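You operate a simulated robot arm through the tools that you are given. There is no shell and no other tool. Be economical: measure what you need, move in short steps, check, and stop when the job is done.

You are at the controls of a simulated robot arm. One attempt, no reset.

JOB
Speed-test the teal motor at its printed number: 300 or more goes in GOOD, less in SERVICE.
Fine: clamp it and press the meter button once; leave the clamp free.
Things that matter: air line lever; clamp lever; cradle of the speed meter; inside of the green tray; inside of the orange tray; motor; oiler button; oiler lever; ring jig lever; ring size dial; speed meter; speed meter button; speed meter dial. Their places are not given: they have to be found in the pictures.

It is judged by the outcome, as a careful person would: the job done as asked, and still so three seconds after it is handed in. It fails if anything else is knocked over, pushed out of place, dropped, spilled or broken.

ROBOT AND FRAMES
A 6-joint arm with a two-finger parallel gripper, fixed in place. Base frame: the origin is at the foot of the arm, x ahead of it, y to its left, z up; the work surface is at about z = 0. Readings come in cm, degrees, newtons and seconds.
With the tool pointing down near the work surface it reaches from about 14 to 58 cm from the base axis. Its first joint turns from -66.0 to 66.0 degrees. Payload 2.1 kg.
The TCP is the grasp point between the finger pads, 3 cm short of the fingertips. In the tool frame z runs along the fingers and y along their closing line. The gripper opens to 9.4 cm. The fingers are 2.8 cm wide and 1 cm thick; the gripper's body (5 by 9.6 cm) begins 5.5 cm behind the TCP.
Orientation is told as [roll, pitch, yaw] about the base's x, y, z axes, in that order, counted from this pose: with the fingers straight down and closing along the base's y, the tool's x points along the base's -x, its y along +y and its z along -z.

CONTROLS
- The arm moves only by the tool move_arm. Its argument "targets" is a list of rows, each a list of 2 entries, a list of its own where there are three numbers: the shift along the base's x, y, z in cm, then the turn, a rotation vector about the base's x, y, z in degrees. In form: [[[tx, ty, tz], [rx, ry, rz]], ...]. A call has 1 to 12 rows; each row shifts and turns the commanded pose from where the row before left it. "grip" is the opening, from 0 (shut) to 1 (fully open), set as the call begins (left out, the last holds). A row lasts 0.2 s, in which the tool goes at most 5 cm and 8.6 degrees; a call with a longer step from one row to the next is refused whole, and so is a gripper value outside its range. Where a pose cannot be reached the arm comes as near as it can. A force on the tool above 40 N (or 10 N above the force at the start of the call, whichever is more), or a blocked arm, ends the call early, and 0.2 s more pass. The fingers move at their own pace (about 7.2 cm/s each) and stop on an object; they squeeze with about 38 N. The grip force told is the motor's: it shows also when the fingers shut on nothing. Time passes only in rows, and 0.2 s behind the last, so rows that do not move let the fingers close. It gives the time, the measured TCP pose, the force on the tool (base axes), the opening and the grip force at its end, in the units of the frame above (readings bear some noise), with the torque about the TCP (base axes, N m) and any sound that the robot's microphone picked up.
- Cameras (640 x 400 px; columns grow to the right, rows downward): "scene" is fixed at [3.92, -37.43, 48.98]; the picture's right is [0.82, -0.58, 0.00], its down [-0.41, -0.57, -0.71] and it looks along [0.41, 0.58, -0.70] (base axes); focal length 214 px, centre (320, 200). "wrist" rides on the gripper at [7.6, 1.4, -10.3] in the tool frame; the picture's right is [-0.18, 0.98, 0.00], its down [-0.75, -0.14, -0.64] and it looks along [-0.63, -0.12, 0.77] (tool axes); focal length 243 px, centre (320, 200).
- get_image(camera): a new picture of that camera. It takes no simulated time.
- pixel_to_xyz(camera, pixels): there is no depth. For up to 12 entries [column, row, z] of the newest picture of that camera ("zoom" is the newest enlarged one), the place [x, y] in the base frame at which the ray of that pixel passes the height z, good to about 0.2 cm, but the place of the scene camera against the robot may be out by one fixed shift of up to 2.5 cm in any direction. It takes no simulated time.
- zoom(camera, box): a new picture of the part [left, top, right, bottom] of that camera's present view, enlarged. It takes no simulated time.
- job_done(): hands the job in; it is judged then, once.

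Work in short steps. Measure before you move; look again where a grasp or a placing could have gone wrong, and mend it. You have 80 turns and 46 pictures in all, those below and enlarged ones among them. Open the gripper and draw the arm clear of the work before you hand the job in, unless the task says otherwise; then end with one line.

The tools are called after "Emit:" as a command line: name --argument value ..., lists and objects as JSON in quotes. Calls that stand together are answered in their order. move_arm: Moves the arm, as the interface text tells. Its arguments: {"type":"object","properties":{"targets":{"type":"array"},"grip":{"type":"number"}},"required":["targets"]} The other tools are called the same way: get_image (camera) takes a picture; pixel_to_xyz (camera, pixels) gives the place at which the rays of pixels pass given heights; zoom (camera, box) takes an enlarged picture of a part of a camera's view; job_done () hands the job in.

At the start:

```text
clock: 0.0
position: [23.99, 11.19, 37.54]
tool_rot: [0.1, 0.0, 0.0]
wrist_force: [0.0, -0.1, 0.4]
wrist_torque: [0.01, -0.03, 0.01]
finger_gap: 9.39
grip_force: 0.1
```

scene: 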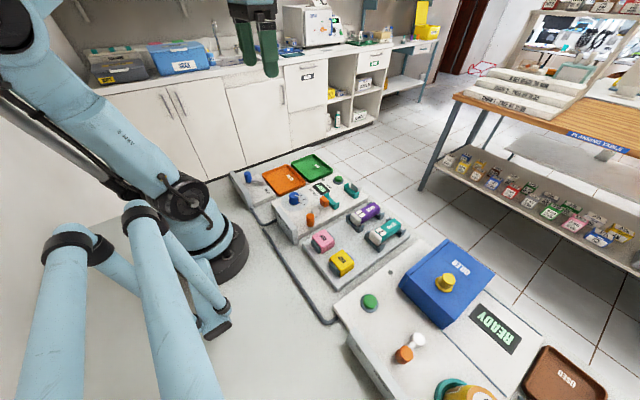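
wrist: 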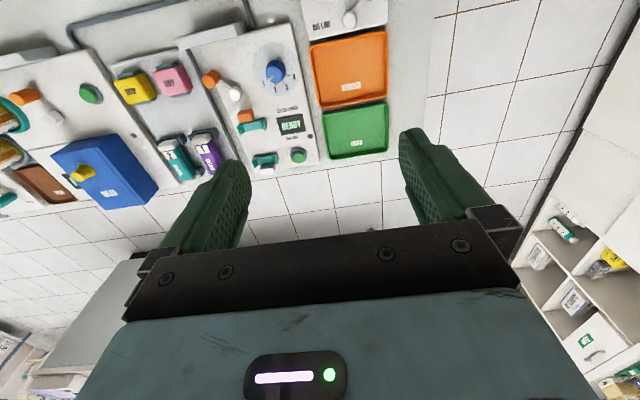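

The pictures show the bench with the motors, the meter and the trays; I zoom in on them for detail.

Emit:
zoom --camera "scene" --box '[220, 140, 420, 290]'

Emit:
zoom --camera "wrist" --box '[100, 10, 400, 200]'

```text
2.67 times, centred on (320, 215) of scene
```

zoom: 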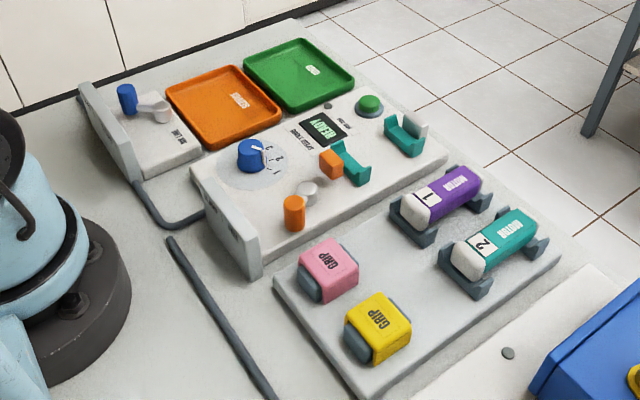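

```text
2.11 times, centred on (250, 105) of wrist
```

zoom: 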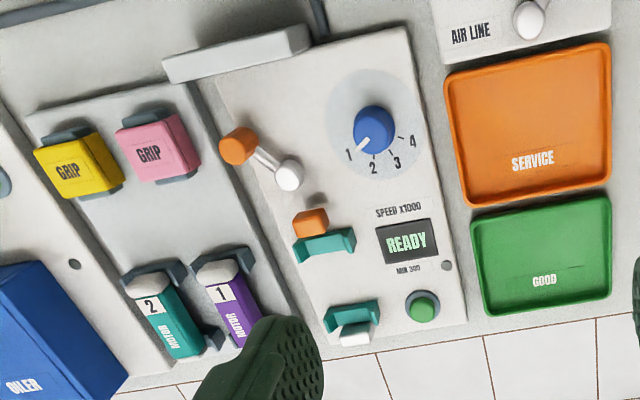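

The teal motor shows the number 2, and the dial on the meter points near 1. Next I measure places from the wrist zoom: motor ends, dial, clamp lever, cradle, button, trays and air line.

Emit:
pixel_to_xyz --camera "zoom" --pixels '[[145, 288, 4], [185, 350, 4], [372, 128, 4], [238, 145, 5], [288, 175, 4], [325, 245, 3], [352, 315, 3], [423, 306, 3], [528, 130, 1], [542, 255, 1], [530, 20, 4], [310, 222, 4]]'

Emit:
pixel_to_xyz --camera "scene" --pixels '[[365, 243, 4], [383, 234, 4], [314, 199, 4], [312, 219, 5], [368, 246, 0]]'

```text
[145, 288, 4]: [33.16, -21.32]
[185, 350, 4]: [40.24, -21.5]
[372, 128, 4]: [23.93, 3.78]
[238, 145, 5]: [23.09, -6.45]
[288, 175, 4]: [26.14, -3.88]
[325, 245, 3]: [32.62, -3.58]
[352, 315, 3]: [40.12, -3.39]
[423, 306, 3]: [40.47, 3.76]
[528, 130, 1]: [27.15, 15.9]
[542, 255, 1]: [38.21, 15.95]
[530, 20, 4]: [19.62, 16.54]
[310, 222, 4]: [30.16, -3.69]
```

```text
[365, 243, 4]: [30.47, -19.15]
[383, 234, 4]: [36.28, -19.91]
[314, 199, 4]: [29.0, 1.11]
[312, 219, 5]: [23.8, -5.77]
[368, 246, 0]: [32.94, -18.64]
```

Motor lies along x at about y = -21.4, and the cradle runs along x at about y = -3.5. I move above the meter for a closer look.

Emit:
move_arm --targets '[[[-0.5, -3, -3], [0, 0, 0]], [[-0.5, -3, -3], [0, 0, 0]], [[-0.5, -3, -3], [0, 0, 0]], [[-0.5, -2, -3], [0, 0, 0]], [[0, 0, 0], [0, 0, 0]]]'

Emit:
get_image --camera "wrist"

```text
clock: 1.2
position: [22.04, 0.07, 25.45]
tool_rot: [0.0, -0.1, 0.0]
wrist_force: [-0.3, 0.0, 0.5]
wrist_torque: [0.0, 0.0, -0.03]
finger_gap: 9.43
grip_force: 0.0
```

```text
41 pictures are left
```

wrist: 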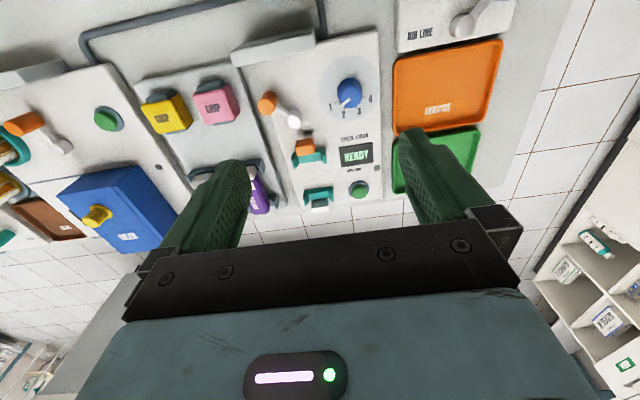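

Emit:
zoom --camera "wrist" --box '[230, 50, 400, 220]'

Emit:
pixel_to_xyz --camera "wrist" --pixels '[[350, 93, 4], [350, 93, 6], [350, 93, 2], [266, 101, 4], [266, 101, 6], [293, 121, 4], [293, 121, 2], [461, 25, 4], [461, 25, 2], [358, 189, 3], [304, 147, 4], [318, 195, 4]]'

```text
2.35 times, centred on (315, 135) of wrist
```

zoom: 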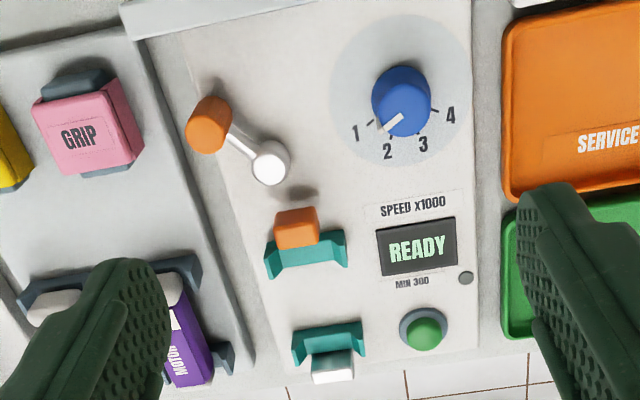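

```text
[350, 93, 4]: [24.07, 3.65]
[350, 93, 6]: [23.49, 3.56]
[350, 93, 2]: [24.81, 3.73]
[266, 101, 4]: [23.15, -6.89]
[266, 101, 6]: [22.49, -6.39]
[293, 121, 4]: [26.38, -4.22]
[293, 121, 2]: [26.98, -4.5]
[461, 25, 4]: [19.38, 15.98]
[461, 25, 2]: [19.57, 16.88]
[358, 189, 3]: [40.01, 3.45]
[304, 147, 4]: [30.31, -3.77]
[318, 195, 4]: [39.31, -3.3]
```

I take a closer look at the levers and the air line from the scene camera.

Emit:
zoom --camera "scene" --box '[235, 150, 335, 240]'

Emit:
zoom --camera "scene" --box '[300, 165, 420, 255]'

Emit:
zoom --camera "scene" --box '[340, 230, 620, 400]'

```text
4.44 times, centred on (285, 195) of scene
```

zoom: 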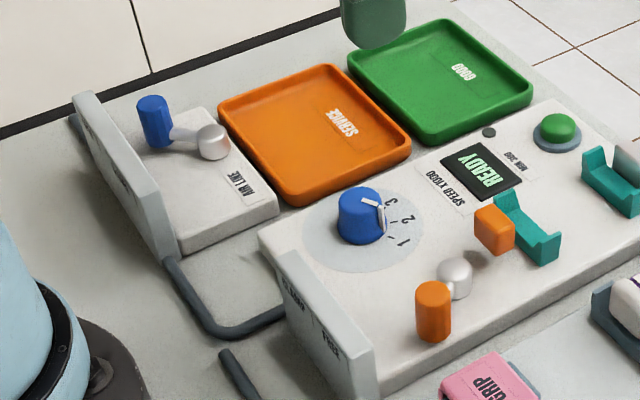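

```text
4.44 times, centred on (360, 210) of scene
```

zoom: 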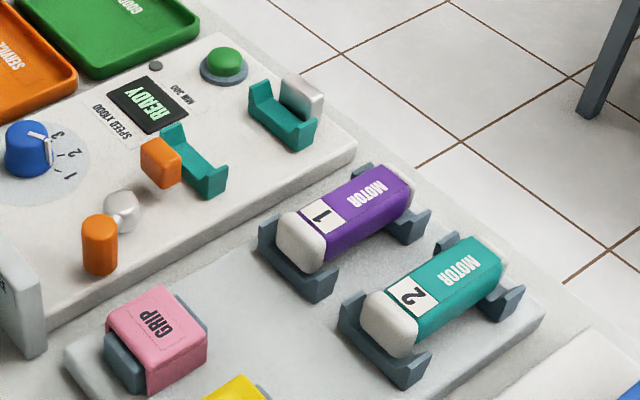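

```text
2.29 times, centred on (480, 315) of scene
```

zoom: 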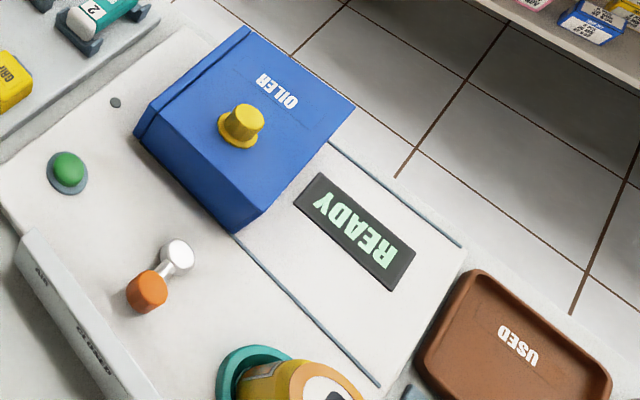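

The upright plates carry labels facing the base; I zoom to read them.

Emit:
zoom --camera "scene" --box '[275, 200, 325, 240]'

Emit:
zoom --camera "scene" --box '[245, 165, 295, 205]'

```text
10.00 times, centred on (300, 220) of scene
```

zoom: 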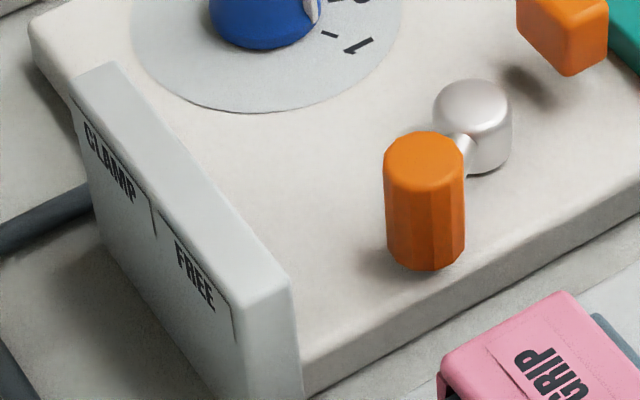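

```text
10.00 times, centred on (270, 185) of scene
```

zoom: 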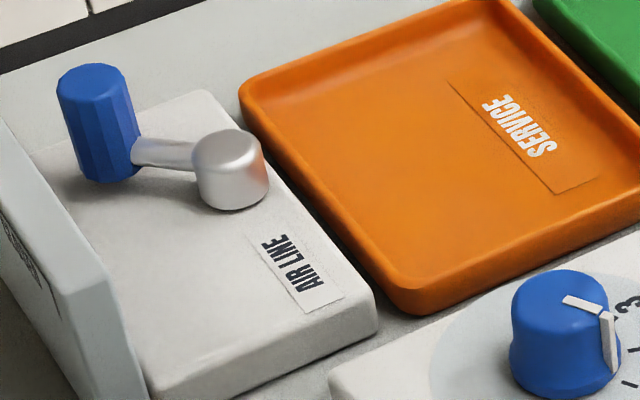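

CLAMP is on the +y side and FREE on the -y side, so the clamp is free now. To read the air line labels, I move the wrist camera to the base side of that plate.

Emit:
move_arm --targets '[[[-1, 4, -1], [0, 0, 0]], [[-2, 4, -2], [0, 0, 0]], [[-2, 4, -3], [0, 0, 0]], [[-2, 3, -3], [0, 0, 0]], [[-1, 1, -2], [0, 0, 0]], [[0, 0, 0], [0, 0, 0]]]'

Emit:
get_image --camera "wrist"

```text
refused: row 3 steps farther than a row can; nothing moved
```

```text
34 pictures are left
```

wrist: 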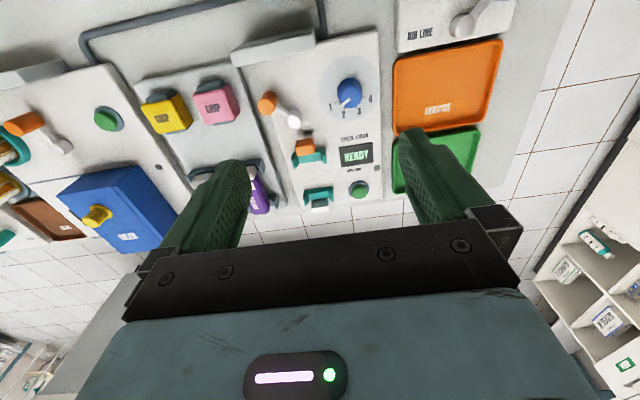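

The call was refused because one row's step was too long, so I repeat the move with shorter ones.

Emit:
move_arm --targets '[[[-1, 3, -1.5], [0, 0, 0]], [[-2, 3, -2], [0, 0, 0]], [[-2, 3, -2.5], [0, 0, 0]], [[-2, 3, -2.5], [0, 0, 0]], [[-1, 3, -2.5], [0, 0, 0]], [[0, 0, 0], [0, 0, 0]]]'

Emit:
get_image --camera "wrist"

```text
clock: 2.6
position: [13.93, 15.21, 14.38]
tool_rot: [0.1, 0.0, 0.0]
wrist_force: [-0.3, 0.1, 0.4]
wrist_torque: [0.01, -0.01, 0.01]
finger_gap: 9.4
grip_force: 0.0
```

```text
33 pictures are left
```

wrist: 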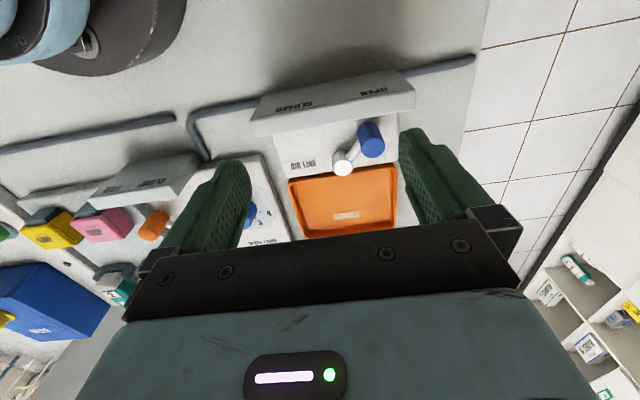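

Emit:
zoom --camera "wrist" --box '[240, 60, 430, 180]'

Emit:
pixel_to_xyz --camera "wrist" --pixels '[[151, 223, 4], [151, 223, 2], [344, 213, 0], [344, 213, 1]]'

```text
3.33 times, centred on (335, 120) of wrist
```

zoom: 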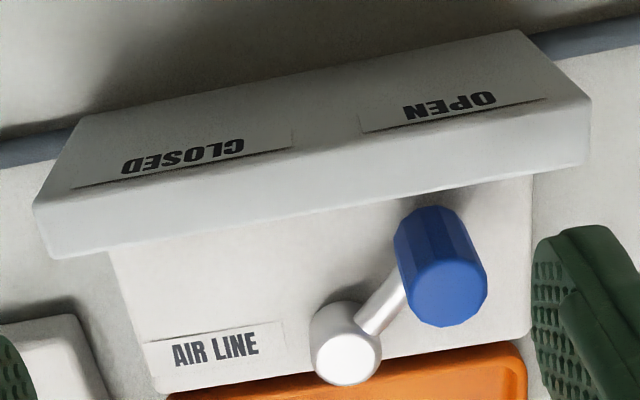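

```text
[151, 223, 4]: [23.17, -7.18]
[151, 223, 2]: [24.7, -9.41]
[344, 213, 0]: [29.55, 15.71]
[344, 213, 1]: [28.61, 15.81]
```

The lever stands at OPEN, so the air line can be left alone. Next I move to see the dial and the clamp lever from nearby.

Emit:
move_arm --targets '[[[0.5, -3.5, 0], [0, 0, 0]], [[0.5, -3.5, 0], [0, 0, 0]], [[0.5, -3.5, 0], [0, 0, 0]], [[0, -2, 0], [0, 0, 0]], [[0, 0, 0], [0, 0, 0]]]'

Emit:
zoom --camera "wrist" --box '[150, 40, 450, 228]'

```text
clock: 3.8
position: [15.65, 2.66, 14.55]
tool_rot: [0.1, 0.0, 0.0]
wrist_force: [0.3, -0.8, -0.6]
wrist_torque: [-0.02, -0.01, 0.04]
finger_gap: 9.37
grip_force: 0.1
```

```text
2.13 times, centred on (300, 134) of wrist
```

zoom: 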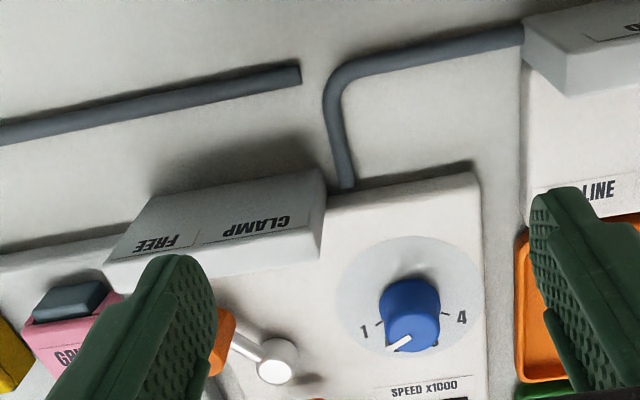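

The pointer is at 1, and 2 lies anticlockwise seen from above. I compare this view with the one before to get the heights.

Emit:
pixel_to_xyz --camera "zoom" --pixels '[[462, 318, 2], [462, 318, 4], [364, 331, 2], [364, 331, 4], [413, 335, 4], [413, 335, 5], [277, 360, 2], [277, 360, 4], [235, 263, 4], [220, 345, 4], [320, 230, 4], [320, 230, 5]]'

```text
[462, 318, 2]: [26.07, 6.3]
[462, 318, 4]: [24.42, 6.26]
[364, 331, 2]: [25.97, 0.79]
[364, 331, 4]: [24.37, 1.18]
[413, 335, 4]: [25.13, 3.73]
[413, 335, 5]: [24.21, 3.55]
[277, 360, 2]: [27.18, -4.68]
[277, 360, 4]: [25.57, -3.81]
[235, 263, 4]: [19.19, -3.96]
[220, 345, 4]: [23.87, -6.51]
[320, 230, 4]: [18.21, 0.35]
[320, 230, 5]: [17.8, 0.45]
```

The plate is at z ≈ 2, the dial centre at about (24.0, 3.55) and the marks are 36° apart. I go above the dial and down.

Emit:
move_arm --targets '[[[4.2, 0.45, 0], [0, 0, 0]], [[4.2, 0.45, 0], [0, 0, 0]], [[0, 0, -4], [0, 0, 0]], [[0, 0, -1.5], [0, 0, 0]], [[0, 0, 0], [0, 0, 0]]]' --grip 0.6

Emit:
get_image --camera "wrist"

Emit:
zoom --camera "scene" --box '[235, 120, 355, 240]'

```text
clock: 5.0
position: [23.8, 3.63, 8.98]
tool_rot: [0.1, 0.0, 0.0]
wrist_force: [-0.3, -0.8, -0.7]
wrist_torque: [0.01, -0.02, -0.03]
finger_gap: 5.64
grip_force: 0.0
```

```text
30 pictures are left
```

wrist: 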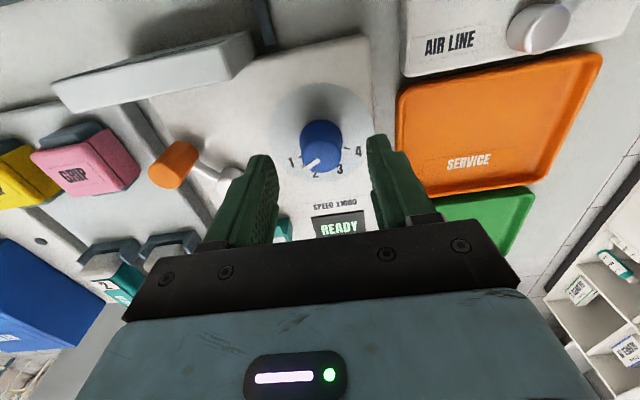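

```text
3.33 times, centred on (295, 180) of scene
```

zoom: 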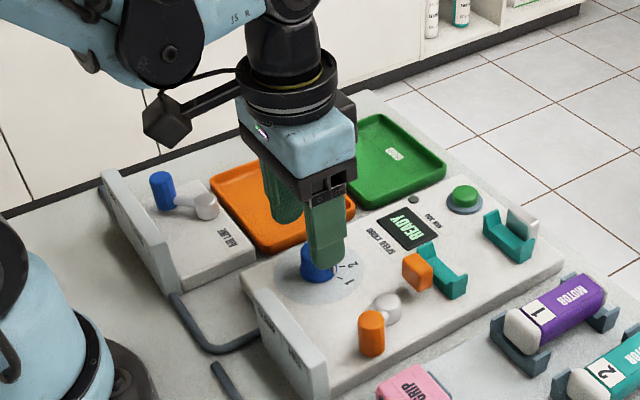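

The knob (321,140) sits midway between the fingers. I check its x and y in this view.

Emit:
pixel_to_xyz --camera "wrist" --pixels '[[321, 122, 2], [321, 150, 4], [322, 150, 5], [293, 163, 2], [359, 153, 2], [313, 172, 2], [339, 168, 2], [305, 168, 5], [176, 165, 4], [176, 150, 5]]'

```text
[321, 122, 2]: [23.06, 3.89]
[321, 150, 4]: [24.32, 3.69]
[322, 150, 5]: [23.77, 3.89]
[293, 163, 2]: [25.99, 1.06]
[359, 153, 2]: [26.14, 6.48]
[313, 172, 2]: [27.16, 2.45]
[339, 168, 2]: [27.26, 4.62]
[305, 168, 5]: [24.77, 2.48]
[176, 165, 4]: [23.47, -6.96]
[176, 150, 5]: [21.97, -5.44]
```

The dial centre is about (23.95, 3.75), so I go down around the knob.

Emit:
move_arm --targets '[[[0.1, 0.1, -1.5], [0, 0, 0]], [[0, 0, -1], [0, 0, 0]], [[0, 0, -0.7], [0, 0, 0]], [[0, 0, 0], [0, 0, 0]]]'

Emit:
move_arm --targets '[[[0, 0, 0], [0, 0, 0]], [[0, 0, 0], [0, 0, 0]], [[0, 0, 0], [0, 0, 0]]]' --grip 0

```text
clock: 6.0
position: [24.07, 3.71, 5.76]
tool_rot: [0.1, 0.0, 0.0]
wrist_force: [-0.6, -0.3, 0.5]
wrist_torque: [-0.01, 0.0, 0.0]
finger_gap: 5.63
grip_force: 0.0
```

```text
clock: 6.8
position: [23.99, 3.53, 5.89]
tool_rot: [-0.1, 0.0, -0.1]
wrist_force: [1.4, -19.1, -7.9]
wrist_torque: [0.13, 0.17, -0.11]
finger_gap: 2.85
grip_force: 44.6
```

The knob is gripped with a 19 N side load, so I shift slightly towards -y and turn +36° about z.

Emit:
move_arm --targets '[[[0, -0.2, 0], [0, 0, 0]], [[0, 0, 0], [0, 0, 6]], [[0, 0, 0], [0, 0, 6]], [[0, 0, 0], [0, 0, 6]], [[0, 0, 0], [0, 0, 6]], [[0, 0, 0], [0, 0, 6]], [[0, 0, 0], [0, 0, 6]], [[0, 0, 0], [0, 0, 0]]]'

```text
clock: 8.3
position: [24.14, 3.49, 5.84]
tool_rot: [-0.2, 0.0, 30.6]
wrist_force: [1.5, -2.9, -4.4]
wrist_torque: [0.34, 0.46, -0.02]
finger_gap: 2.85
grip_force: 44.7
stopped in row 7: the force on the tool passed its limit at 41 N (the readings are from after the stop); the commanded pose is now the measured one
```

It stopped at 30.6°, so I turn the remaining 5.4°.

Emit:
move_arm --targets '[[[0, 0, 0], [0, 0, 3]], [[0, 0, 0], [0, 0, 2.4]], [[0, 0, 0], [0, 0, 0]]]'

Emit:
move_arm --targets '[[[0, 0, 0], [0, 0, 0]], [[0, 0, 0], [0, 0, 0]], [[0, 0, 2], [0, 0, 0]], [[0, 0, 3], [0, 0, 0]], [[0, 0, 3], [0, 0, 0]], [[0, 0, 0], [0, 0, 0]]]' --grip 0.6

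Emit:
get_image --camera "wrist"

```text
clock: 9.1
position: [24.12, 3.18, 5.78]
tool_rot: [-0.4, 0.0, 36.0]
wrist_force: [2.0, -9.7, 10.0]
wrist_torque: [0.4, 0.07, -0.07]
finger_gap: 2.85
grip_force: 45.7
```

```text
clock: 10.5
position: [24.17, 3.34, 13.94]
tool_rot: [-0.3, -0.1, 36.0]
wrist_force: [-0.3, -1.6, -0.2]
wrist_torque: [0.02, -0.01, -0.03]
finger_gap: 5.61
grip_force: 0.0
```

```text
28 pictures are left
```

wrist: 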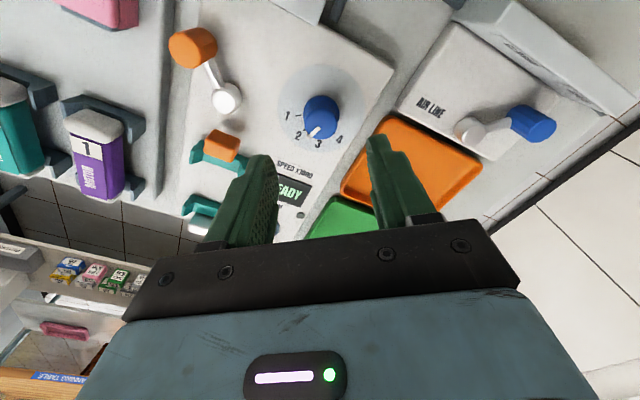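

Emit:
zoom --camera "wrist" --box '[270, 60, 370, 160]'

Emit:
zoom --camera "scene" --box '[285, 170, 345, 220]'

```text
4.00 times, centred on (320, 110) of wrist
```

zoom: 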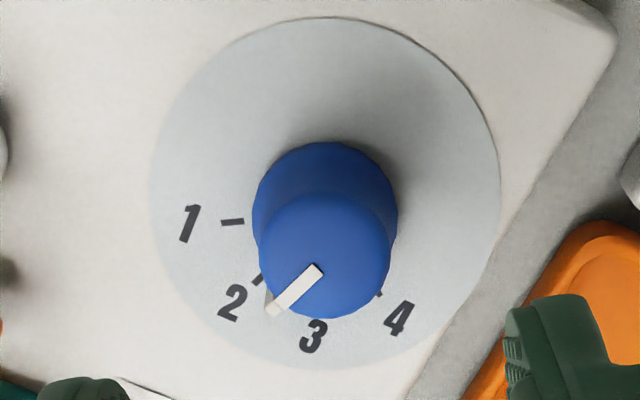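

```text
8.00 times, centred on (315, 195) of scene
```

zoom: 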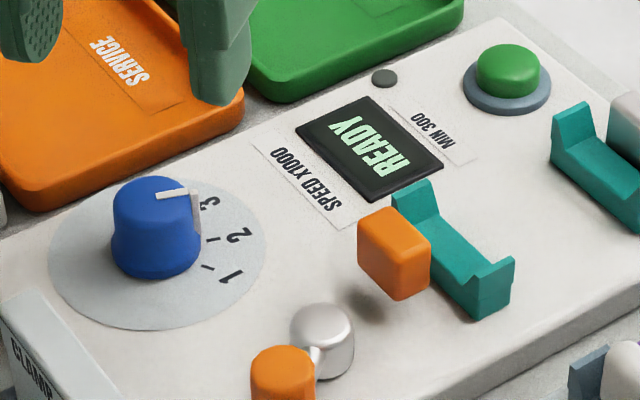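

The pointer looks a little short of 2, so I measure its angle.

Emit:
pixel_to_xyz --camera "wrist" --pixels '[[319, 127.5, 5], [308.25, 137.5, 5], [298, 115.5, 2], [304, 130.5, 2], [335, 133.75, 2], [321.2, 108.5, 2], [287.5, 116, 2], [298, 136, 2], [318.5, 144, 2], [340, 139.5, 2], [321.75, 123.5, 5]]'

```text
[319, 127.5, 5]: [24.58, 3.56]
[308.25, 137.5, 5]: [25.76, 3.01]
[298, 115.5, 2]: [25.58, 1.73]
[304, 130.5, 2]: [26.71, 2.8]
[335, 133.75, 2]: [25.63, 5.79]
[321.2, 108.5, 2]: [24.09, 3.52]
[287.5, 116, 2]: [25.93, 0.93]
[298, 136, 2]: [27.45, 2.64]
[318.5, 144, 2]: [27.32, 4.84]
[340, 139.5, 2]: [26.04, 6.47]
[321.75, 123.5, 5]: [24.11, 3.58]
```

Emit:
zoom --camera "wrist" --box '[295, 85, 345, 150]'

Emit:
pixel_to_xyz --camera "scene" --pixels '[[295.1, 194.4, 5], [299.2, 193.6, 5], [301.8, 200.2, 2], [300.8, 203.5, 2], [304.75, 199.4, 2], [303.5, 204.4, 2], [301, 195.4, 2]]'

```text
6.15 times, centred on (320, 118) of wrist
```

zoom: 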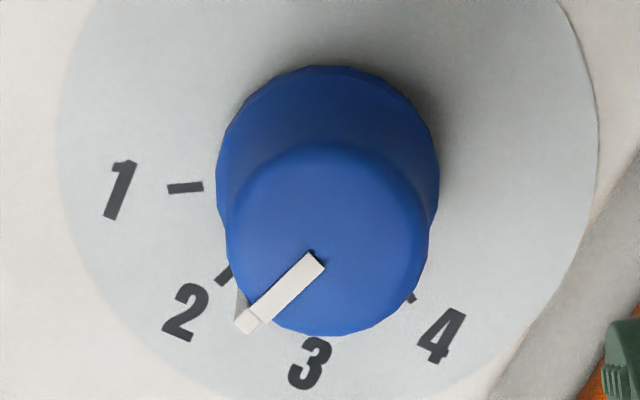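

```text
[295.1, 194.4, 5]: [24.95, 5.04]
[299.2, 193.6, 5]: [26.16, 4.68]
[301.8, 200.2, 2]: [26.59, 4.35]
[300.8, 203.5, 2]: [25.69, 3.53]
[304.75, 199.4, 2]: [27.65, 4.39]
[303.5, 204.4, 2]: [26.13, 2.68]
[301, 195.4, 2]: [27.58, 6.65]
```

The three measurements put the pointer at about -20°, with mark 2 at -18°, so the dial stands at 2. Now I turn back and go above the teal motor.

Emit:
move_arm --targets '[[[0.5, -3.5, 0.5], [0, 0, -6]], [[1, -4, 0.5], [0, 0, -6]], [[1.5, -4, 0.5], [0, 0, -6]], [[1.5, -4, 0.5], [0, 0, -6]], [[1.5, -4, 0], [0, 0, -6]], [[1, -3.5, 0], [0, 0, -6]], [[0, -1, 0], [0, 0, 0]], [[0, 0, 0], [0, 0, 0]]]' --grip 0.7

Emit:
get_image --camera "wrist"

```text
clock: 12.3
position: [31.15, -20.77, 15.79]
tool_rot: [-0.3, 0.0, 0.0]
wrist_force: [-1.3, 0.4, 0.2]
wrist_torque: [0.02, 0.0, -0.01]
finger_gap: 6.57
grip_force: 0.2
```

```text
24 pictures are left
```

wrist: 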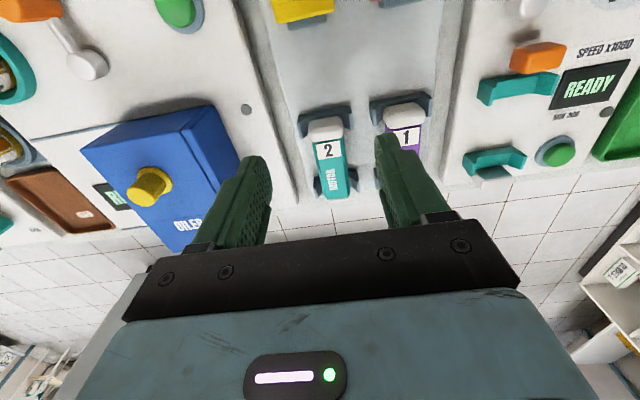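

The number 2 on the teal motor reads clearly. I measure the motor's top outline, its neighbour and the oiler box.

Emit:
pixel_to_xyz --camera "wrist" --pixels '[[327, 125, 4], [327, 125, 5], [336, 188, 4], [336, 188, 5], [311, 145, 4], [344, 142, 4], [404, 110, 4], [388, 128, 4], [210, 105, 6], [240, 165, 6], [335, 198, 2], [325, 108, 2]]'

Emit:
zoom --camera "wrist" --box '[270, 70, 570, 220]'

```text
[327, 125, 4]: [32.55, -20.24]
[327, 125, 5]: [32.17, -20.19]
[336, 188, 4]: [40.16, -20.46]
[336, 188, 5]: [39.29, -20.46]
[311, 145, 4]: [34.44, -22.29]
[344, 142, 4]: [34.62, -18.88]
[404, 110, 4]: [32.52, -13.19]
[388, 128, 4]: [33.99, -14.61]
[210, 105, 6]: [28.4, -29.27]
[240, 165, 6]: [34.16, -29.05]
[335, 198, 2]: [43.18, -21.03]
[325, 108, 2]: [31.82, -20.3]
```

```text
2.13 times, centred on (420, 145) of wrist
```

zoom: 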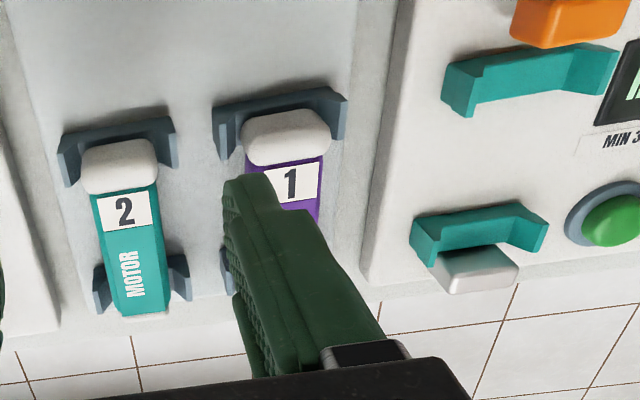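

The motor top is at z ≈ 5.3, centred at y ≈ -20.4 and spanning x ≈ 31 to 39.5. I move over (35.7, -20.4) with 5.6 cm open and look before the grasp.

Emit:
move_arm --targets '[[[3, 0.2, -2], [0, 0, 0]], [[1.6, 0.2, -3], [0, 0, 0]], [[0, 0, -2], [0, 0, 0]], [[0, 0, 0], [0, 0, 0]]]' --grip 0.62

Emit:
get_image --camera "wrist"

Emit:
pixel_to_xyz --camera "wrist" --pixels '[[320, 150, 4]]'

```text
clock: 13.3
position: [35.66, -20.3, 8.88]
tool_rot: [-0.3, 0.0, -0.1]
wrist_force: [-0.1, -0.7, 0.6]
wrist_torque: [-0.03, -0.01, -0.02]
finger_gap: 5.83
grip_force: 0.0
```

```text
22 pictures are left
```

wrist: 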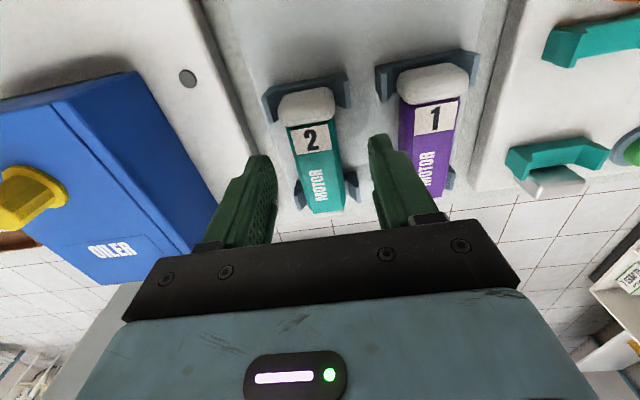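

```text
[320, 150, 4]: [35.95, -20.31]
```

The motor is midway between the fingers (within 0.2 cm), so I go down and grip it.

Emit:
move_arm --targets '[[[0, -0.2, -2], [0, 0, 0]], [[0, 0, -1.2], [0, 0, 0]], [[0, 0, -0.7], [0, 0, 0]], [[0, 0, 0], [0, 0, 0]]]'

Emit:
move_arm --targets '[[[0, 0, 0], [0, 0, 0]], [[0, 0, 0], [0, 0, 0]], [[0, 0, 0], [0, 0, 0]]]' --grip 0

Emit:
zoom --camera "scene" --box '[330, 180, 430, 260]'

```text
clock: 14.2
position: [35.68, -20.41, 4.99]
tool_rot: [0.0, 0.0, 0.0]
wrist_force: [0.4, -1.1, 9.1]
wrist_torque: [0.28, -0.08, -0.01]
finger_gap: 5.81
grip_force: 0.0
stopped in row 4: the force on the tool passed its limit at 44 N (the readings are from after the stop); the commanded pose is now the measured one
```

```text
clock: 15.0
position: [35.68, -20.35, 4.99]
tool_rot: [-0.1, 0.0, 0.0]
wrist_force: [-0.9, 5.3, 15.7]
wrist_torque: [0.49, -0.06, 0.05]
finger_gap: 3.37
grip_force: 38.3
```

```text
5.00 times, centred on (380, 220) of scene
```

zoom: 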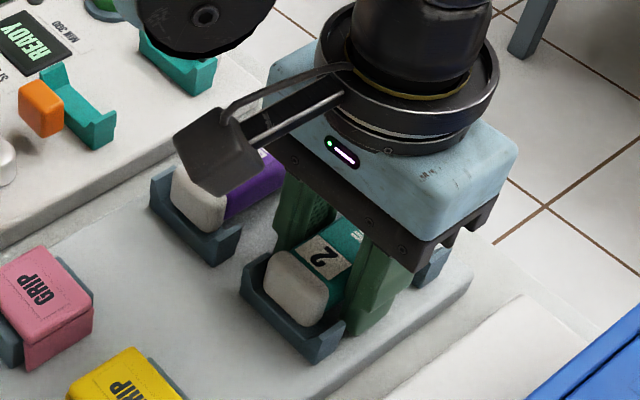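

The fingertips touched the rack plate at z ≈ 2. I regrip 0.5 cm higher to leave clearance when placing, then lift.

Emit:
move_arm --targets '[[[0, 0, 0], [0, 0, 0]], [[0, 0, 0], [0, 0, 0]], [[0, 0, 0.5], [0, 0, 0]], [[0, 0, 0], [0, 0, 0]]]' --grip 0.62

Emit:
move_arm --targets '[[[0, 0, 0], [0, 0, 0]], [[0, 0, 0], [0, 0, 0]], [[0, 0, 0], [0, 0, 0]]]' --grip 0

Emit:
move_arm --targets '[[[0, 0, 1], [0, 0, 0]], [[0, 0, 2], [0, 0, 0]], [[0, 0, 3], [0, 0, 0]], [[0, 0, 3], [0, 0, 0]], [[0, 0, 0], [0, 0, 0]]]'

Emit:
get_image --camera "wrist"

```text
clock: 16.0
position: [35.6, -20.53, 5.37]
tool_rot: [-0.1, 0.1, 0.1]
wrist_force: [1.2, -0.1, 0.0]
wrist_torque: [-0.01, -0.01, -0.03]
finger_gap: 5.81
grip_force: 0.0
```

```text
clock: 16.8
position: [35.7, -20.52, 5.38]
tool_rot: [-0.1, -0.1, 0.1]
wrist_force: [-0.2, -0.3, 0.2]
wrist_torque: [0.01, 0.0, -0.03]
finger_gap: 3.39
grip_force: 37.6
```

```text
clock: 18.0
position: [35.78, -20.47, 14.43]
tool_rot: [-0.2, 0.3, 0.0]
wrist_force: [-0.7, 0.4, -1.4]
wrist_torque: [-0.01, 0.02, 0.01]
finger_gap: 3.36
grip_force: 38.0
```

```text
20 pictures are left
```

wrist: 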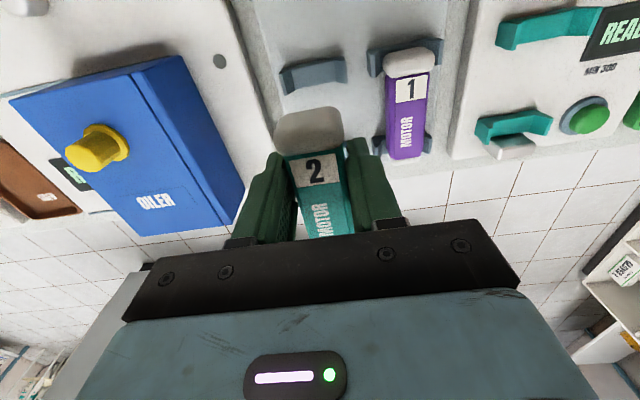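

I measure the rack support against the meter cradle at equal heights, to carry over the motor's offset.

Emit:
pixel_to_xyz --camera "wrist" --pixels '[[283, 76, 4], [344, 64, 4], [370, 53, 4], [441, 41, 4], [376, 140, 4], [429, 136, 4], [480, 124, 4], [550, 116, 4], [500, 25, 4], [600, 10, 4], [513, 140, 4], [597, 118, 3]]'

Emit:
zoom --camera "wrist" --box '[270, 0, 640, 180]'

```text
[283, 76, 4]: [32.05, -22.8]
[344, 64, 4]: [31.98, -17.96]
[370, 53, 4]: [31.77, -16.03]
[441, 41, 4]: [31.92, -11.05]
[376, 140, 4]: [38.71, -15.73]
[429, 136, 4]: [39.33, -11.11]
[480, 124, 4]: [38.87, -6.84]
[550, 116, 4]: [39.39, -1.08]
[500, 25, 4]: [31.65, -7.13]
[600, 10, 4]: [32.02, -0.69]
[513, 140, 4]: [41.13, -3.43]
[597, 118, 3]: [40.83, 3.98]
```

```text
1.73 times, centred on (455, 90) of wrist
```

zoom: 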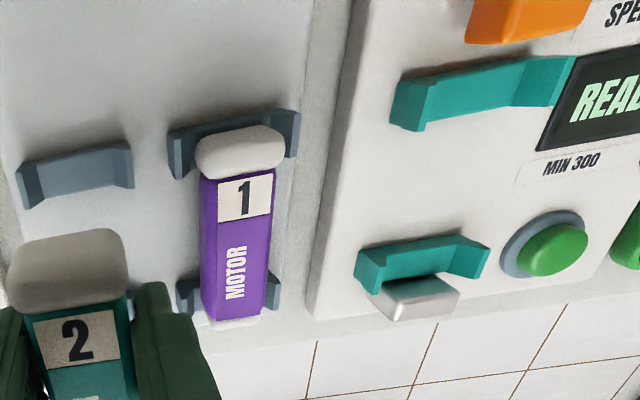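

The cradle posts have the same x as the rack supports (32 and 39), so only y changes. I shift about +16.8 in y at height and look.

Emit:
move_arm --targets '[[[0, 4.2, 0], [0, 0, 0]], [[0, 4.2, 0], [0, 0, 0]], [[0, 4.2, 0], [0, 0, 0]], [[0, 4.2, 0], [0, 0, 0]], [[0, 0, 0], [0, 0, 0]]]'

Emit:
get_image --camera "wrist"

Emit:
pixel_to_xyz --camera "wrist" --pixels '[[320, 75, 3.5], [280, 75, 3.5], [360, 65, 3.5], [280, 75, 2.5], [360, 65, 2.5]]'

```text
clock: 19.2
position: [35.72, -3.67, 14.44]
tool_rot: [0.0, 0.2, 0.1]
wrist_force: [0.7, -0.2, -0.3]
wrist_torque: [0.01, 0.02, 0.0]
finger_gap: 3.35
grip_force: 38.2
```

```text
18 pictures are left
```

wrist: 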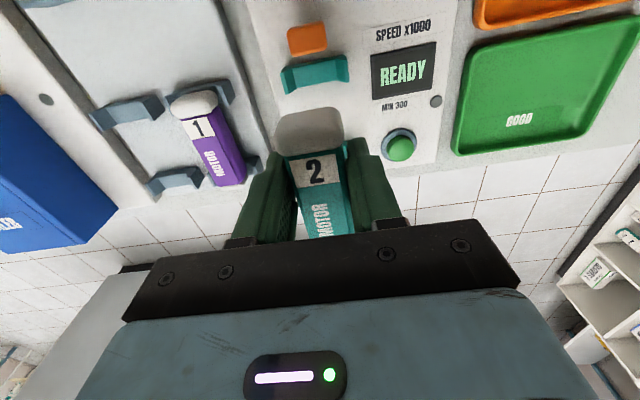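

```text
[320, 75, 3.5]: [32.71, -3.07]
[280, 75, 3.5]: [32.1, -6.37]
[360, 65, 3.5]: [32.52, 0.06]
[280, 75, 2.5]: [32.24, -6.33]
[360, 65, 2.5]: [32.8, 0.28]
```

The near cradle (columns 280–348, bottom corner row 95) sits exactly where the rack support was in the picture before. I check that the clamp jaw clears the motor's end.

Emit:
zoom --camera "wrist" --box '[260, 10, 360, 160]'

Emit:
zoom --camera "scene" --box '[300, 150, 380, 220]'

Emit:
pixel_to_xyz --camera "wrist" --pixels '[[308, 53, 4], [308, 53, 5], [308, 53, 3], [308, 110, 14], [308, 152, 14], [315, 92, 2], [315, 68, 3], [310, 110, 13]]'

```text
2.67 times, centred on (310, 85) of wrist
```

zoom: 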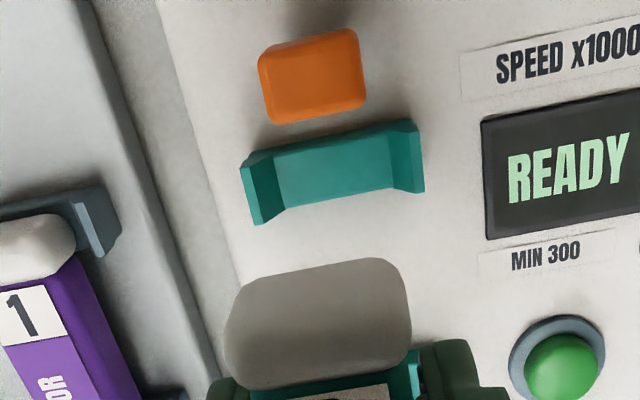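

```text
5.71 times, centred on (340, 185) of scene
```

zoom: 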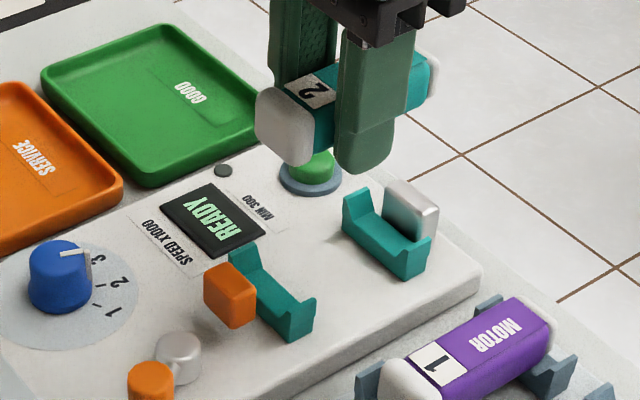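

```text
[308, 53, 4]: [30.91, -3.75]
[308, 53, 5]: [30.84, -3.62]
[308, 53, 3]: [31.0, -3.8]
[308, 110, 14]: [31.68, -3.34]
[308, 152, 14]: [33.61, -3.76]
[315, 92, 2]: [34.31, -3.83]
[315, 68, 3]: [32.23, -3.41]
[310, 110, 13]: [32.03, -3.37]
```

The jaw face at x ≈ 30.9 clears the motor end at about 31.6. I go down in steps into the cradle.

Emit:
move_arm --targets '[[[0, 0.05, -3], [0, 0, 0]], [[0, 0, -3], [0, 0, 0]], [[0, 0, -2], [0, 0, 0]], [[0, 0, 0], [0, 0, 0]]]'

Emit:
zoom --camera "scene" --box '[300, 150, 380, 220]'

```text
clock: 20.2
position: [35.68, -3.79, 6.45]
tool_rot: [-0.1, 0.1, 0.1]
wrist_force: [-1.1, -0.2, -0.6]
wrist_torque: [0.02, 0.02, 0.0]
finger_gap: 3.35
grip_force: 38.0
```

```text
5.71 times, centred on (340, 185) of scene
```

zoom: 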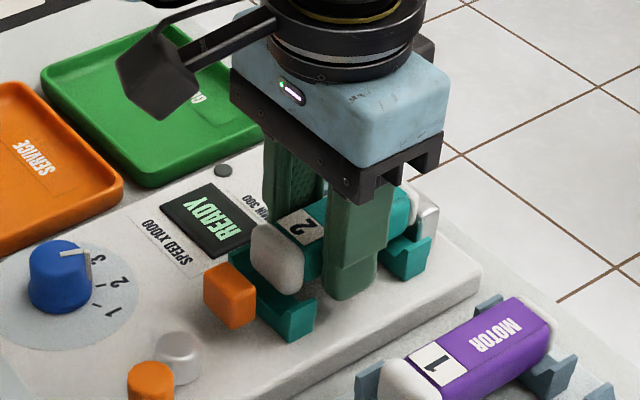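

The motor lines up over the cradle, so I lower it the last centimetre.

Emit:
move_arm --targets '[[[0, 0, -0.5], [0, 0, 0]], [[0, 0, -0.3], [0, 0, 0]], [[0, 0, -0.2], [0, 0, 0]], [[0, 0, 0], [0, 0, 0]]]'

```text
clock: 21.2
position: [35.63, -3.59, 5.54]
tool_rot: [-0.2, 0.1, 0.0]
wrist_force: [-1.6, 0.8, 4.9]
wrist_torque: [0.04, -0.23, 0.03]
finger_gap: 3.34
grip_force: 37.7
```

About 5 N of contact at z 5.54 means it is seated. I release, rise and look.

Emit:
move_arm --targets '[[[0, 0, 0], [0, 0, 0]], [[0, 0, 0], [0, 0, 0]], [[0, 0, 2], [0, 0, 0]], [[0, 0, 3], [0, 0, 0]], [[-2, 0, 3], [0, 0, 0]], [[-3, 1, 2], [0, 0, 0]], [[-3, 1, 1], [0, 0, 0]], [[0, 0, 0], [0, 0, 0]]]' --grip 0.6

Emit:
get_image --camera "wrist"

```text
clock: 23.0
position: [27.58, -1.61, 16.52]
tool_rot: [-0.1, 0.0, 0.0]
wrist_force: [1.2, -0.9, 0.5]
wrist_torque: [0.01, 0.01, -0.06]
finger_gap: 5.62
grip_force: 0.0
```

```text
14 pictures are left
```

wrist: 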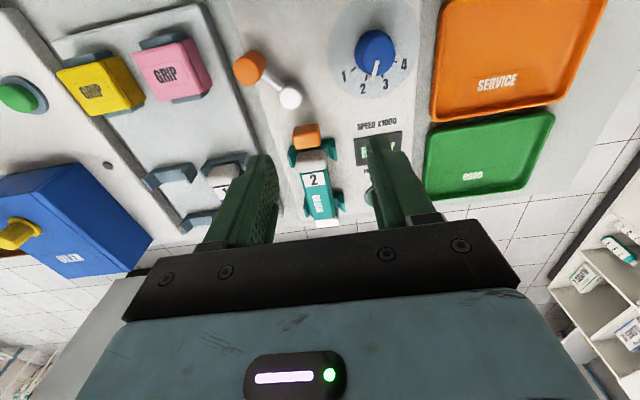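

The motor rests in the cradle. From this view I check the pointer against the dial marks and measure the clamp lever.

Emit:
zoom --camera "wrist" --box '[220, 20, 420, 120]'

```text
3.20 times, centred on (320, 70) of wrist
```

zoom: 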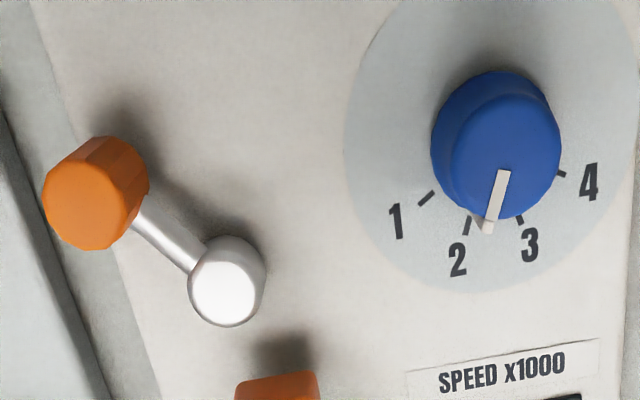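

The pointer is parallel to the tick at 2. I measure the clamp lever's knob and hub.

Emit:
pixel_to_xyz --camera "zoom" --pixels '[[90, 207, 4], [90, 207, 5], [90, 207, 6], [115, 165, 3], [227, 290, 3], [227, 290, 4], [235, 262, 2], [277, 385, 4], [277, 385, 5]]'

```text
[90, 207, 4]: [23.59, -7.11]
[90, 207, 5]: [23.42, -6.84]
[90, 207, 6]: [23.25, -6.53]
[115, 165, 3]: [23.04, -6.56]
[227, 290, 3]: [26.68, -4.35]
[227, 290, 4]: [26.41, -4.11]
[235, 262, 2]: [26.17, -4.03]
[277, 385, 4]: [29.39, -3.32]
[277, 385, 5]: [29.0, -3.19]
```

Dial is fine. The lever knob is at about (23.2, -6.6) with its hub at (26.3, -4.1), so clamping means sweeping the knob to about (23.2, -1.6). I come over the knob with the fingers 3.2 cm apart and look.

Emit:
move_arm --targets '[[[-2.5, -2.5, -2], [0, 0, 0]], [[-2.4, -2.5, -2], [0, 0, 0]], [[0, 0, -3], [0, 0, 0]], [[0, 0, 0], [0, 0, 0]]]' --grip 0.34

Emit:
get_image --camera "wrist"

Emit:
pixel_to_xyz --camera "wrist" --pixels '[[320, 150, 5]]'

```text
clock: 24.0
position: [22.67, -6.59, 9.47]
tool_rot: [-0.1, 0.2, 0.0]
wrist_force: [-0.2, -0.2, -0.1]
wrist_torque: [-0.01, -0.02, 0.01]
finger_gap: 3.2
grip_force: 0.0
```

```text
12 pictures are left
```

wrist: 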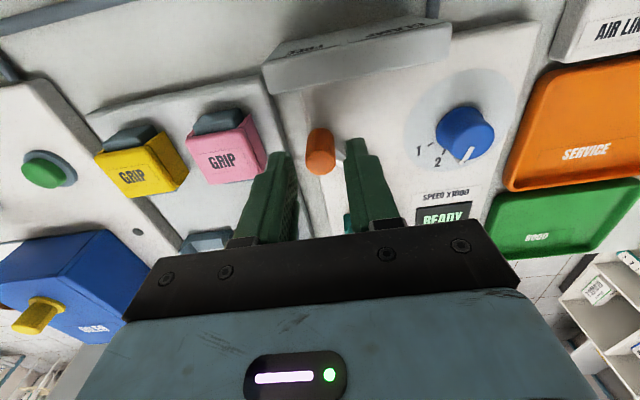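

```text
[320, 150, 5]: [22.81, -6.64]
```

The knob (320,163) is centred between the fingers. I go down 3.1 cm, then sweep toward +y.

Emit:
move_arm --targets '[[[0.1, 0, -1.6], [0, 0, 0]], [[0, 0, -1.5], [0, 0, 0]], [[0, 0, 0], [0, 0, 0]]]'

Emit:
move_arm --targets '[[[-0.1, 0.6, 0], [0, 0, 0]], [[-0.2, 0.6, 0], [0, 0, 0]], [[-0.2, 0.6, 0], [0, 0, 0]], [[-0.1, 0.6, 0], [0, 0, 0]], [[0, 0.6, 0], [0, 0, 0]], [[0, 0.6, 0], [0, 0, 0]], [[0.1, 0.6, 0], [0, 0, 0]], [[0.1, 0.6, 0], [0, 0, 0]], [[0.1, 0.6, 0], [0, 0, 0]], [[0, 0, 0], [0, 0, 0]]]'

Emit:
zoom --camera "scene" --box '[270, 150, 370, 240]'

```text
clock: 24.8
position: [22.84, -6.74, 6.38]
tool_rot: [-0.1, 0.0, 0.0]
wrist_force: [0.6, -0.2, -0.5]
wrist_torque: [-0.02, -0.03, -0.01]
finger_gap: 3.19
grip_force: 0.1
```

```text
clock: 27.0
position: [22.55, -1.35, 6.35]
tool_rot: [-0.2, 0.1, -0.1]
wrist_force: [-3.2, -13.0, 9.5]
wrist_torque: [-0.35, 0.02, -0.23]
finger_gap: 3.95
grip_force: 6.4
```

```text
4.44 times, centred on (320, 195) of scene
```

zoom: 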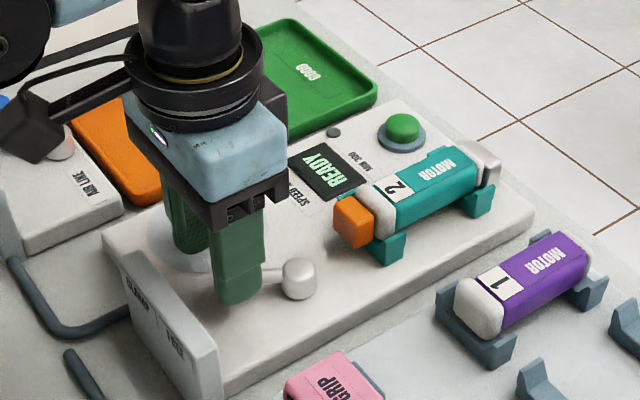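

The jaw is against the motor, but the fingers were spread to 3.95 by the lever's resistance. I rise and look before deciding on more push.

Emit:
move_arm --targets '[[[0, -0.3, 0], [0, 0, 0]], [[0, 0, 2], [0, 0, 0]], [[0, 0, 3], [0, 0, 0]], [[0, 0, 3], [0, 0, 0]], [[0, 0, 0], [0, 0, 0]]]'

Emit:
get_image --camera "wrist"

Emit:
pixel_to_xyz --camera "wrist" --pixels '[[320, 120, 5], [340, 120, 5], [320, 140, 5], [320, 140, 4]]'

```text
clock: 28.2
position: [22.52, -1.54, 14.44]
tool_rot: [-0.1, 0.0, 0.0]
wrist_force: [0.2, 0.1, -0.1]
wrist_torque: [-0.01, -0.01, -0.02]
finger_gap: 3.19
grip_force: 0.0
```

```text
10 pictures are left
```

wrist: 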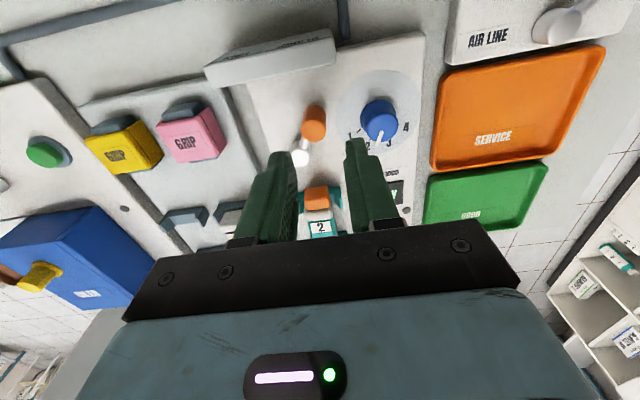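

```text
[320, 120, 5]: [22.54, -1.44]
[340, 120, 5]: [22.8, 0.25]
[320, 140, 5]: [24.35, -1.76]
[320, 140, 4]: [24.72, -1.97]
```

The knob (313,125) is at about (23.0, -2.1), some 8° short of the mirror image of its start. I go down again, grip the knob and push it further along its arc.

Emit:
move_arm --targets '[[[0.2, -0.5, -3], [0, 0, 0]], [[0, 0, -3], [0, 0, 0]], [[0, 0, -2.1], [0, 0, 0]], [[0, 0, 0], [0, 0, 0]]]' --grip 0.34

Emit:
move_arm --targets '[[[0, 0, 0], [0, 0, 0]], [[0, 0, 0], [0, 0, 0]], [[0.15, 0.25, 0], [0, 0, 0]], [[0.15, 0.25, 0], [0, 0, 0]], [[0.15, 0.2, 0], [0, 0, 0]], [[0, 0, 0], [0, 0, 0]]]' --grip 0

```text
clock: 29.2
position: [22.79, -1.94, 6.43]
tool_rot: [0.0, 0.0, 0.0]
wrist_force: [0.1, -0.3, -0.4]
wrist_torque: [0.01, 0.01, -0.01]
finger_gap: 3.18
grip_force: 0.0
```

```text
clock: 30.0
position: [22.76, -2.18, 6.41]
tool_rot: [-1.0, 0.4, -0.3]
wrist_force: [-4.0, -4.6, 6.3]
wrist_torque: [-0.09, 0.03, -0.12]
finger_gap: 2.1
grip_force: 44.9
stopped in row 3: the force on the tool passed its limit at 46 N (the readings are from after the stop); the commanded pose is now the measured one
```

The push is blocked with the knob at its stop, so the clamp is closed. I release, rise and move to look at the button.

Emit:
move_arm --targets '[[[0, 0, 0], [0, 0, 0]], [[0, 0, 0], [0, 0, 0]], [[0, 0, 2], [0, 0, 0]], [[0, 0, 3], [0, 0, 0]], [[2, 1, 3], [0, 0, 0]], [[4, 1.5, 0], [0, 0, 0]], [[4, 1.5, 0], [0, 0, 0]], [[4, 1, 0], [0, 0, 0]], [[2, 0.5, 0], [0, 0, 0]], [[0, 0, 0], [0, 0, 0]]]' --grip 0.34

Emit:
move_arm --targets '[[[0, 0, 0], [0, 0, 0]], [[0, 0, 0], [0, 0, 0]]]' --grip 0

Emit:
get_image --camera "wrist"

```text
clock: 32.2
position: [38.77, 3.48, 14.26]
tool_rot: [-0.9, 0.4, -0.4]
wrist_force: [0.7, -0.2, -1.2]
wrist_torque: [-0.01, -0.02, 0.0]
finger_gap: 3.2
grip_force: 0.0
```

```text
clock: 32.8
position: [38.67, 3.37, 14.32]
tool_rot: [-0.9, 0.4, -0.2]
wrist_force: [0.7, -0.4, -1.1]
wrist_torque: [-0.01, 0.02, -0.01]
finger_gap: 0.0
grip_force: 33.6
```

```text
9 pictures are left
```

wrist: 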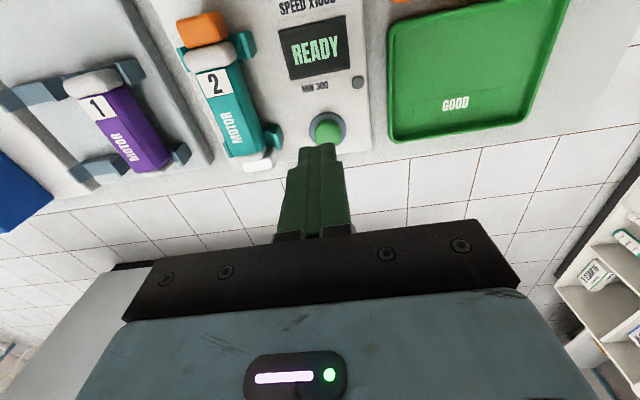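

Emit:
pixel_to_xyz --camera "wrist" --pixels '[[327, 130, 3], [327, 130, 3.5], [327, 127, 2], [457, 70, 1], [395, 135, 1], [535, 118, 1]]'

```text
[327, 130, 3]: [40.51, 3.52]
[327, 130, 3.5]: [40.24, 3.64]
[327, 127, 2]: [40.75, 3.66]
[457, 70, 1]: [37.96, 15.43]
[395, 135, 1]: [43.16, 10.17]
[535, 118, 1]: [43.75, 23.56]
```

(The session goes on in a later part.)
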